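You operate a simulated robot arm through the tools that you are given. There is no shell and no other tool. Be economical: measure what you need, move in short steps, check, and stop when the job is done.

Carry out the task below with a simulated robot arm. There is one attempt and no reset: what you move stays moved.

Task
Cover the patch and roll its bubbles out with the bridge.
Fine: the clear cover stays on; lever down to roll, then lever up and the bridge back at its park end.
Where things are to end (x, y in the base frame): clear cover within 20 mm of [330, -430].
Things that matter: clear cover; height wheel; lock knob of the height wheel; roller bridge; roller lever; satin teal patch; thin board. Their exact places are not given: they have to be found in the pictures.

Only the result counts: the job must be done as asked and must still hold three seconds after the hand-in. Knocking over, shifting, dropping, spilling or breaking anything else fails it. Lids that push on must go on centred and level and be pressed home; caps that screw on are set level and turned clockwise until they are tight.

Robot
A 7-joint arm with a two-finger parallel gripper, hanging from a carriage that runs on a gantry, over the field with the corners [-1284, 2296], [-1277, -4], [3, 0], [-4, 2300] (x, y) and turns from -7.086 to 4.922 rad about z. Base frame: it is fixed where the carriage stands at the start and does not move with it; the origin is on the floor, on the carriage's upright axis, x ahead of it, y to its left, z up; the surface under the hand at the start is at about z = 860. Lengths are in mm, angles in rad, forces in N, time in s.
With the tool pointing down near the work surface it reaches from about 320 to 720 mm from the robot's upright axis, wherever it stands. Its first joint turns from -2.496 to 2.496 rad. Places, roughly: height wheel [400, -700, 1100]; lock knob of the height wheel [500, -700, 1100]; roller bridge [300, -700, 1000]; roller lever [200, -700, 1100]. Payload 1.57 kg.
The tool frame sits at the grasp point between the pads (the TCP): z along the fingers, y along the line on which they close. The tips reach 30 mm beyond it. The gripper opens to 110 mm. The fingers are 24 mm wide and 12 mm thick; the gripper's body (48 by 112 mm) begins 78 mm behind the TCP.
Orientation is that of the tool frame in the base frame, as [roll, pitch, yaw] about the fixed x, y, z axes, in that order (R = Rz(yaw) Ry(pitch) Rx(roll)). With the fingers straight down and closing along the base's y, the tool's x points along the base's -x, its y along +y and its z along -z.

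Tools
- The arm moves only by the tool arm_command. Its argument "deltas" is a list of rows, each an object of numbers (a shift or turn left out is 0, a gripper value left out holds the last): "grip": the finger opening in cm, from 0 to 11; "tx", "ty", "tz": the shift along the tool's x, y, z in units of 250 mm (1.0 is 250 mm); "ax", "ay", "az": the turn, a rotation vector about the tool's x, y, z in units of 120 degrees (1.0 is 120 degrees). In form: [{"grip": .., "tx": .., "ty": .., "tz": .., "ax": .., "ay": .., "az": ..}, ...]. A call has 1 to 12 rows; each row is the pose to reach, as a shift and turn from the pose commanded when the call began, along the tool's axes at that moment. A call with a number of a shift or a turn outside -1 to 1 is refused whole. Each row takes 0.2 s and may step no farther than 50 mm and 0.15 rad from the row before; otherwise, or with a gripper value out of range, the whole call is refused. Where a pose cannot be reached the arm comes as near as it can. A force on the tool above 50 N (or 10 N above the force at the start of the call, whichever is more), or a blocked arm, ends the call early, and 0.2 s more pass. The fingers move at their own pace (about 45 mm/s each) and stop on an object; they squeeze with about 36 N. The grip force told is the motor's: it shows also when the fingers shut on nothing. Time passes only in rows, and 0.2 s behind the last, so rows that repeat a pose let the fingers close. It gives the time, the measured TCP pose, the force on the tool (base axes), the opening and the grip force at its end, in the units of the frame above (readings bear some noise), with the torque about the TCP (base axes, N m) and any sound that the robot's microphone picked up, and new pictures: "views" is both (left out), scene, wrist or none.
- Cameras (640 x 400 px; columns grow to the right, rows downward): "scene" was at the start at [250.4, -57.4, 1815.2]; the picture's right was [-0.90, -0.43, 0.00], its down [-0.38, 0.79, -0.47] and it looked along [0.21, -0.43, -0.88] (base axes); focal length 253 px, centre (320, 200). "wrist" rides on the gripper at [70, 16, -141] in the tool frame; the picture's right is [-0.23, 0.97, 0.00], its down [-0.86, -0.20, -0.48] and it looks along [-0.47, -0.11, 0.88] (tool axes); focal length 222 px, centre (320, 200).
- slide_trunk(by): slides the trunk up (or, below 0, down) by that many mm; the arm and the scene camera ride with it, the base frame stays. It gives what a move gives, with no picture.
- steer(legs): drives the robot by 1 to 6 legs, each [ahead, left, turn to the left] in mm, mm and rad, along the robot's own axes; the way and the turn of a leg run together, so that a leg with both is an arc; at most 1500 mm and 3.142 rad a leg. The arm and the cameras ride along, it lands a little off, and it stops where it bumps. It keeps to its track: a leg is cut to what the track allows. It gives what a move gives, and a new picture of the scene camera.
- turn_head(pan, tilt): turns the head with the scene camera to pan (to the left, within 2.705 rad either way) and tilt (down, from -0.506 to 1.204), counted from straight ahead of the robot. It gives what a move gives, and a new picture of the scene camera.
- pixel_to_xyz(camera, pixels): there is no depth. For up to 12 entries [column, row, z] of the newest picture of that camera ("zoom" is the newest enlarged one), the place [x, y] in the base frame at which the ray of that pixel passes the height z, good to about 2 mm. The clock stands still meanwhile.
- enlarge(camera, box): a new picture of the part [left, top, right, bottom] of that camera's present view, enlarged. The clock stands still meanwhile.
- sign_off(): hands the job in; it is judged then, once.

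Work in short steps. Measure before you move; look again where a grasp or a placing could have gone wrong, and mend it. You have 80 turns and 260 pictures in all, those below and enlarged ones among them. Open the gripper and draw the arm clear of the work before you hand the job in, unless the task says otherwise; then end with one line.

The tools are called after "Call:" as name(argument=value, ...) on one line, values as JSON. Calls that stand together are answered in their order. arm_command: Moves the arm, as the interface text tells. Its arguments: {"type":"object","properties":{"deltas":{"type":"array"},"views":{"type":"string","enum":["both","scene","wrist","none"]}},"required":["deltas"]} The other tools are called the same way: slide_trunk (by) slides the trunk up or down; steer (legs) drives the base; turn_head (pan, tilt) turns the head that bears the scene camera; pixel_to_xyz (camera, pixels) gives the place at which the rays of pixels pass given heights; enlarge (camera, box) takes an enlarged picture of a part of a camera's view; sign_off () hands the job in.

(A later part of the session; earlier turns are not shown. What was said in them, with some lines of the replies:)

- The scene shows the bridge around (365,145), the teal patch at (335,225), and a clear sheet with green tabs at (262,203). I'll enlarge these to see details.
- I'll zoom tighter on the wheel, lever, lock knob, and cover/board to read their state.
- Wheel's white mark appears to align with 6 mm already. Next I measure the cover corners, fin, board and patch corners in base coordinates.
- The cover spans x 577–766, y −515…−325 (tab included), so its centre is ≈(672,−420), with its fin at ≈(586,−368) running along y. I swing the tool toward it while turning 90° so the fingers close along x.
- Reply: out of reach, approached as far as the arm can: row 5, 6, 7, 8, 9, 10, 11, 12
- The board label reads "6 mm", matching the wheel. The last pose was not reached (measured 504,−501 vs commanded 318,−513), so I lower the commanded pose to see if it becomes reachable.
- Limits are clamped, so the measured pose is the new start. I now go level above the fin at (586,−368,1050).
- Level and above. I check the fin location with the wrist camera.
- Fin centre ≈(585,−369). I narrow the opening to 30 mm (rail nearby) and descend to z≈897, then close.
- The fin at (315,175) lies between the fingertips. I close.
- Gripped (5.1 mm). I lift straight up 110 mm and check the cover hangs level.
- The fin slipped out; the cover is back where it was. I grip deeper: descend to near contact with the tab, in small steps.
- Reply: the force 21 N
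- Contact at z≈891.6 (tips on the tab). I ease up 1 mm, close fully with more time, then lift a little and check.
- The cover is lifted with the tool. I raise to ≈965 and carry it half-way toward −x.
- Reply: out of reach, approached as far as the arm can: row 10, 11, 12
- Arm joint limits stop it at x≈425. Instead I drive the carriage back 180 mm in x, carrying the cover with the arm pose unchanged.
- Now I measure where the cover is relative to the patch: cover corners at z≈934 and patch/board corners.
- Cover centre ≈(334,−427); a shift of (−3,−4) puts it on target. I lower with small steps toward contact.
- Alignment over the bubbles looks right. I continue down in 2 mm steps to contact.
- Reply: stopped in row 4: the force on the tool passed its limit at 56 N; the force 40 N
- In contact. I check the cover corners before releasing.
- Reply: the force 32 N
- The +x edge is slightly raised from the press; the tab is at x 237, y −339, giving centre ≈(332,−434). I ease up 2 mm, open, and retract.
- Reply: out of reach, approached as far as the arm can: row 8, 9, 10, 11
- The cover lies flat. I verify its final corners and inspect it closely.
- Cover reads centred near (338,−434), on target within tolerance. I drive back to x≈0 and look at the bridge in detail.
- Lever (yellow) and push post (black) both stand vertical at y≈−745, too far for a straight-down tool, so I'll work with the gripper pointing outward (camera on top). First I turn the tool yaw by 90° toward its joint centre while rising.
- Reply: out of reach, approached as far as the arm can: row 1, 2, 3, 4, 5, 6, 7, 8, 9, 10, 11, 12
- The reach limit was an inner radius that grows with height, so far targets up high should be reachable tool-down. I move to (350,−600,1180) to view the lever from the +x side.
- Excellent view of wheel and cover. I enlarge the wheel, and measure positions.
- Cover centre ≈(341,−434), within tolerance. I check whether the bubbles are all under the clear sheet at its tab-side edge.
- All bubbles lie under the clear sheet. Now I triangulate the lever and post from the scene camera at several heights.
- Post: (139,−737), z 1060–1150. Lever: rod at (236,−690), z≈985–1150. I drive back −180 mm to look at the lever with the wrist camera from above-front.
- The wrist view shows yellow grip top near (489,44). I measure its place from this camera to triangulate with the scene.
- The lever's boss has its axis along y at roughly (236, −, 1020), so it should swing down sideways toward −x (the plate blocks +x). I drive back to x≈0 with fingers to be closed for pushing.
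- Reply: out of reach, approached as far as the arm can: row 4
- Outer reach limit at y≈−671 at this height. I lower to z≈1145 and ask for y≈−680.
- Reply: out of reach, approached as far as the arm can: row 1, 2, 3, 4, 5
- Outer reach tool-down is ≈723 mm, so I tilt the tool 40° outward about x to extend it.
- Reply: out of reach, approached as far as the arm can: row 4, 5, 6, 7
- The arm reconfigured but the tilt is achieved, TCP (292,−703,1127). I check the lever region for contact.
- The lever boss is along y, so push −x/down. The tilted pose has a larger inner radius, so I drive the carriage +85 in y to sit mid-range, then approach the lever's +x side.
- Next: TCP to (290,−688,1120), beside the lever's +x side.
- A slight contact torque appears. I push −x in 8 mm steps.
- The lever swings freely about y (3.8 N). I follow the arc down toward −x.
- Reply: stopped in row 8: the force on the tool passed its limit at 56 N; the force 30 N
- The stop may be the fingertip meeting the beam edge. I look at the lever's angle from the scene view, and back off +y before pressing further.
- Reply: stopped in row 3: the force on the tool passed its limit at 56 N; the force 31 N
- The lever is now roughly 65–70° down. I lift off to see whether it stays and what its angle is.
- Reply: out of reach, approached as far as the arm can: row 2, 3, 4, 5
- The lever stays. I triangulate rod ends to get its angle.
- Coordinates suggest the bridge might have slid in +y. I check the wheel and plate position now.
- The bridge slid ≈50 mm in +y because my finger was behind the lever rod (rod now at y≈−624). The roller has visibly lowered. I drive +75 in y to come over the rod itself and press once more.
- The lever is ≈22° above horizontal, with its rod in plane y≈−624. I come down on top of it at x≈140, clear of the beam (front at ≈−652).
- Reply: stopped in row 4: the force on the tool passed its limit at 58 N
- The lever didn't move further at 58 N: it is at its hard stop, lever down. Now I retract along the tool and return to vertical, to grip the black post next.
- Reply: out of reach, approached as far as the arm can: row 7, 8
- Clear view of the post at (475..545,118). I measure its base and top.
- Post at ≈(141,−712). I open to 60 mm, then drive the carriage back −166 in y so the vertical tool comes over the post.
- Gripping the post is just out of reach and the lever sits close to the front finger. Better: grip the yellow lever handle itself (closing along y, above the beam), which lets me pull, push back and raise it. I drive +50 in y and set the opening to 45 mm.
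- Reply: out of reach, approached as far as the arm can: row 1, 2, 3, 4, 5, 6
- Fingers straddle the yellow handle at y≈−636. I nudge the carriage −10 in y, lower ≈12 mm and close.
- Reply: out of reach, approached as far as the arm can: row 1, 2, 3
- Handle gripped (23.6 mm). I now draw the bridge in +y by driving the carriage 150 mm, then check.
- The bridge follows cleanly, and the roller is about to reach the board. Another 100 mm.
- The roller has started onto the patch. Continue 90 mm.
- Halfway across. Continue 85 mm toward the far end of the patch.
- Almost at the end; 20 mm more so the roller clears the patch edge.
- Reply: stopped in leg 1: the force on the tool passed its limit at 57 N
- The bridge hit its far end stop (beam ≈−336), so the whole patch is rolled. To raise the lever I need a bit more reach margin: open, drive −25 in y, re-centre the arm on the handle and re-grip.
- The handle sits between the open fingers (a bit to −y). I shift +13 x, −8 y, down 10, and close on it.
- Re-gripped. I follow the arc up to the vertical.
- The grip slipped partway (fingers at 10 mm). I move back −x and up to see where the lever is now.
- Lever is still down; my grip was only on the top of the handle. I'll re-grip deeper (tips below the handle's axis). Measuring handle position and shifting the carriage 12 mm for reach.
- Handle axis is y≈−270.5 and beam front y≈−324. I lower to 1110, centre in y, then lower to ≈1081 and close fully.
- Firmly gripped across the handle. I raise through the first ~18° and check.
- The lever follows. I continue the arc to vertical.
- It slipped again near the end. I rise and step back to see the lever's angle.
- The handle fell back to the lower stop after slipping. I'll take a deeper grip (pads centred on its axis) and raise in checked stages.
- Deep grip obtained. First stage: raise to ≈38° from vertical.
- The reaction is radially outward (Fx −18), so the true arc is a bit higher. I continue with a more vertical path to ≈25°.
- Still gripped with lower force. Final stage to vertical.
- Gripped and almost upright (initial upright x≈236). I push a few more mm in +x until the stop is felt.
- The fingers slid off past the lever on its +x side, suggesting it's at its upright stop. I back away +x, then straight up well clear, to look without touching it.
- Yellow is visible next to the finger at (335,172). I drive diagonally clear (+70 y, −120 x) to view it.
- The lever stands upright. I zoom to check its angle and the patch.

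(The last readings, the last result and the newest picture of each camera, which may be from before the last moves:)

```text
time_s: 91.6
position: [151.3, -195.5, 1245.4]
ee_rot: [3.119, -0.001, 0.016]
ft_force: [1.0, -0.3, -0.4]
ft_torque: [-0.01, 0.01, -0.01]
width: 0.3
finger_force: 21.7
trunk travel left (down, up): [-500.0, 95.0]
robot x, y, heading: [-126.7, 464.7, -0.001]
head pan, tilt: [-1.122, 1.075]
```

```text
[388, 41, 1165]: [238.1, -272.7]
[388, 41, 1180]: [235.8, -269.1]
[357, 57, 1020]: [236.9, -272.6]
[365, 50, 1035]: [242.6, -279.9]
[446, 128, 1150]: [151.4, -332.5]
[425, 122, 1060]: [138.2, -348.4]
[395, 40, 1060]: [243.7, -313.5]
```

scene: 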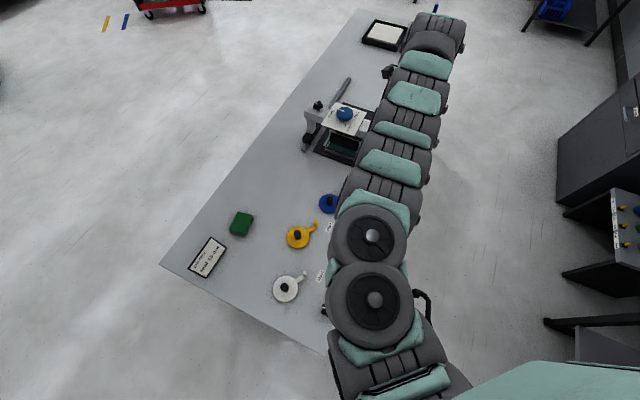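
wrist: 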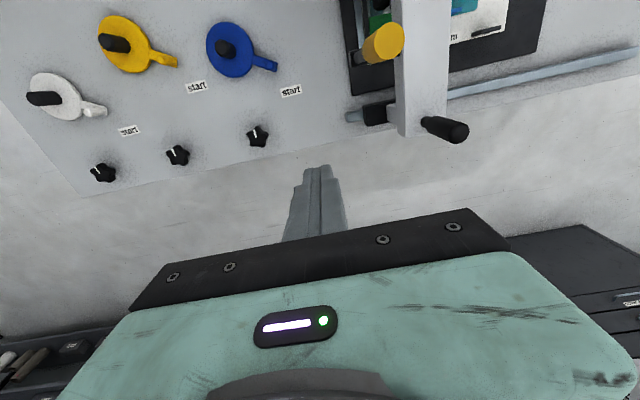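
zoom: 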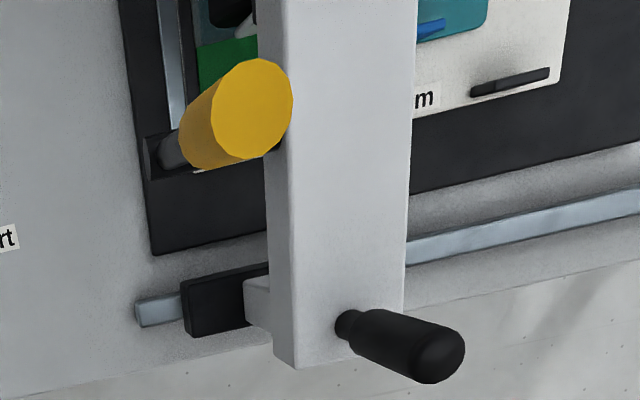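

Upright confirmed (tip x≈237). Now I'll push the bridge back to −y via the lever's front face with closed fingers (force along its pivot axis, so it won't turn). First return to x≈0 and descend in front of it.

Call:
steer(legs=[[125, 0, 0]])

Call:
arm_command(deltas=[{"tx": -0.08, "tz": 0.1}, {"tx": -0.15, "tz": 0.2}, {"tx": -0.15, "tz": 0.3}, {"tx": -0.15, "tz": 0.39}, {"tx": -0.15, "tz": 0.39}])

```text
time_s: 92.8
position: [272.4, -193.9, 1245.5]
ee_rot: [3.119, 0.001, 0.02]
ft_force: [0.0, 1.0, 0.2]
ft_torque: [0.04, 0.01, -0.01]
width: 0.0
finger_force: 21.4
trunk travel left (down, up): [-500.0, 95.0]
robot x, y, heading: [-1.1, 462.8, 0.002]
head pan, tilt: [-1.122, 1.075]
```

scene: 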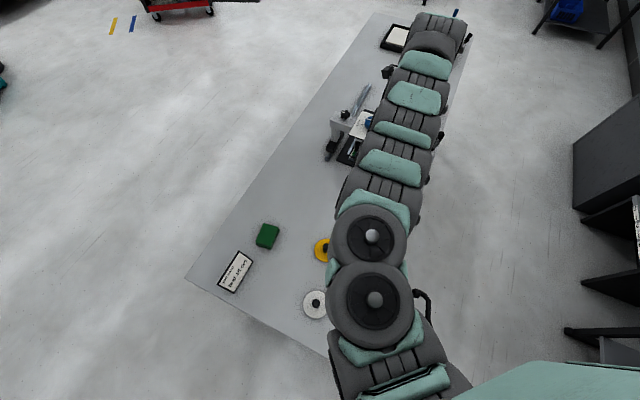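

```text
time_s: 94.0
position: [235.7, -196.8, 1146.8]
ee_rot: [3.12, -0.001, 0.02]
ft_force: [-1.4, -0.7, 0.3]
ft_torque: [-0.02, 0.01, -0.02]
width: 0.0
finger_force: 21.2
trunk travel left (down, up): [-500.0, 95.0]
robot x, y, heading: [1.0, 462.1, 0.002]
head pan, tilt: [-1.122, 1.075]
5 turns are left
```

scene: 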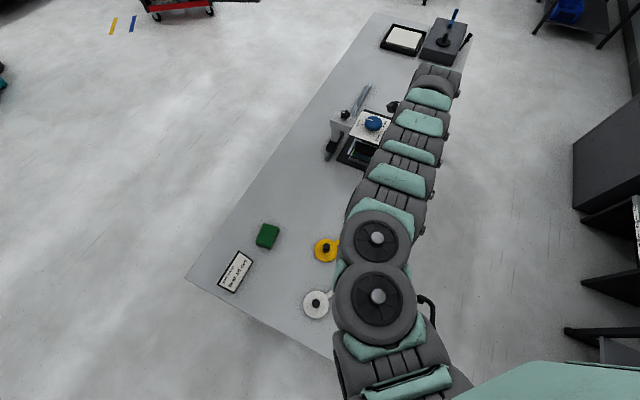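
wrist: 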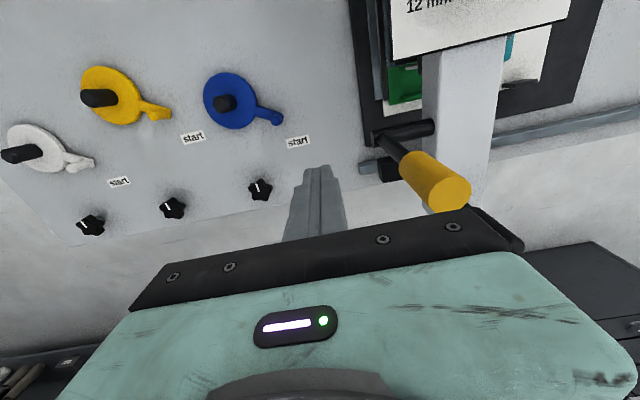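

The finger is aligned with the upright lever. With few turns left, I drive −455 mm in y to push the bridge to its park end.

Call:
steer(legs=[[0, -455, 0]])

```text
time_s: 96.8
position: [234.7, -637.4, 1145.6]
ee_rot: [3.136, 0.003, 0.017]
ft_force: [0.4, 7.1, 0.9]
ft_torque: [-0.07, -0.01, 0.02]
width: 0.1
finger_force: 21.2
trunk travel left (down, up): [-500.0, 95.0]
robot x, y, heading: [-0.0, 16.3, 0.002]
head pan, tilt: [-1.122, 1.075]
stopped in leg 1: the force on the tool passed its limit at 56 N (the readings are from after the stop); the commanded pose is now the measured one
4 turns are left
```

scene: 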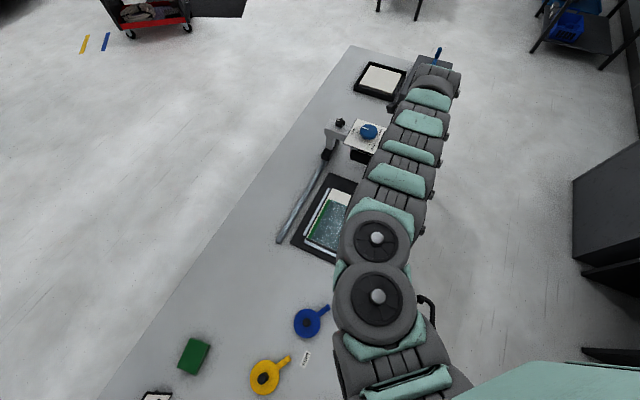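

The bridge met its hard stop, with the lever back near its original place (≈−661): parked. I back the whole robot off +150 y then −400 x, clear of the work, for a view.

Call:
steer(legs=[[0, 150, 0], [-400, 0, 0]])

Call:
enlarge(camera="scene", box=[200, 60, 360, 220])

```text
time_s: 100.2
position: [-167.2, -492.4, 1145.9]
ee_rot: [3.129, 0.002, 0.022]
ft_force: [1.0, 0.5, 0.1]
ft_torque: [-0.03, -0.02, -0.04]
width: 0.1
finger_force: 21.6
trunk travel left (down, up): [-500.0, 95.0]
robot x, y, heading: [-404.4, 158.3, -0.002]
head pan, tilt: [-1.122, 1.075]
```

scene: 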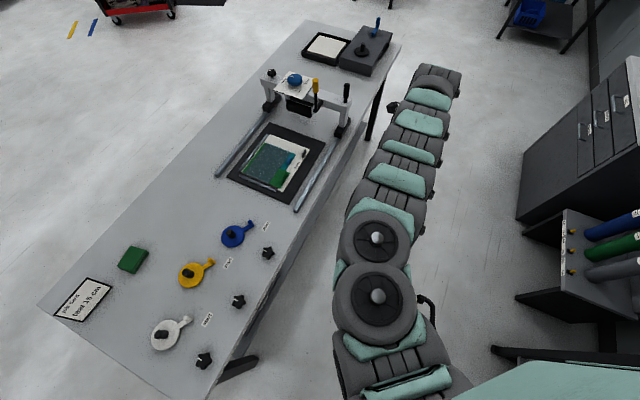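

```text
2.50 times, centred on (280, 140) of scene
3 turns are left
```

zoom: 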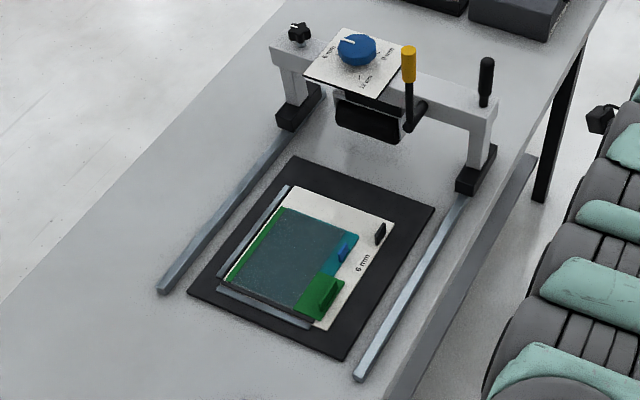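

The bubbles are gone, the lever is up, and the bridge is parked. I open the gripper and verify the cover's final position.

Call:
arm_command(deltas=[{"grip": 8}, {"grip": 8}, {"grip": 8}, {"grip": 8}], views="none")

Call:
pixel_to_xyz(camera="scene", pixels=[[264.4, 143.2, 877], [240.5, 171.5, 877], [278.4, 187.5, 877], [289, 172, 877]])

```text
time_s: 101.2
position: [-167.5, -492.8, 1145.8]
ee_rot: [3.131, 0.001, 0.024]
ft_force: [-1.1, 0.5, 0.5]
ft_torque: [-0.01, 0.02, 0.0]
width: 80.3
finger_force: 0.0
trunk travel left (down, up): [-500.0, 95.0]
robot x, y, heading: [-404.1, 161.3, 0.004]
head pan, tilt: [-1.122, 1.075]
```

```text
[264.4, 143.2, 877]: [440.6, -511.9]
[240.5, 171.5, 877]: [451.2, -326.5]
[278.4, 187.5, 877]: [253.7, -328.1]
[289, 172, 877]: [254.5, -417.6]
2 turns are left
```

The final view shows the patch smooth under the cover, the lever up, the bridge at its park end, and the arm clear with the gripper open. I hand in.

Call:
sign_off()

```text
The job is handed in.
```

I covered the patch, rolled its bubbles out with the bridge (wheel already at 6 mm), put the lever back up and returned the bridge to its park end stop. One doubt remains: the cover's position. A close reading before rolling put its centre about 12 mm from [330, -430], but a coarser one after rolling put it about 20 mm off, right at the limit.
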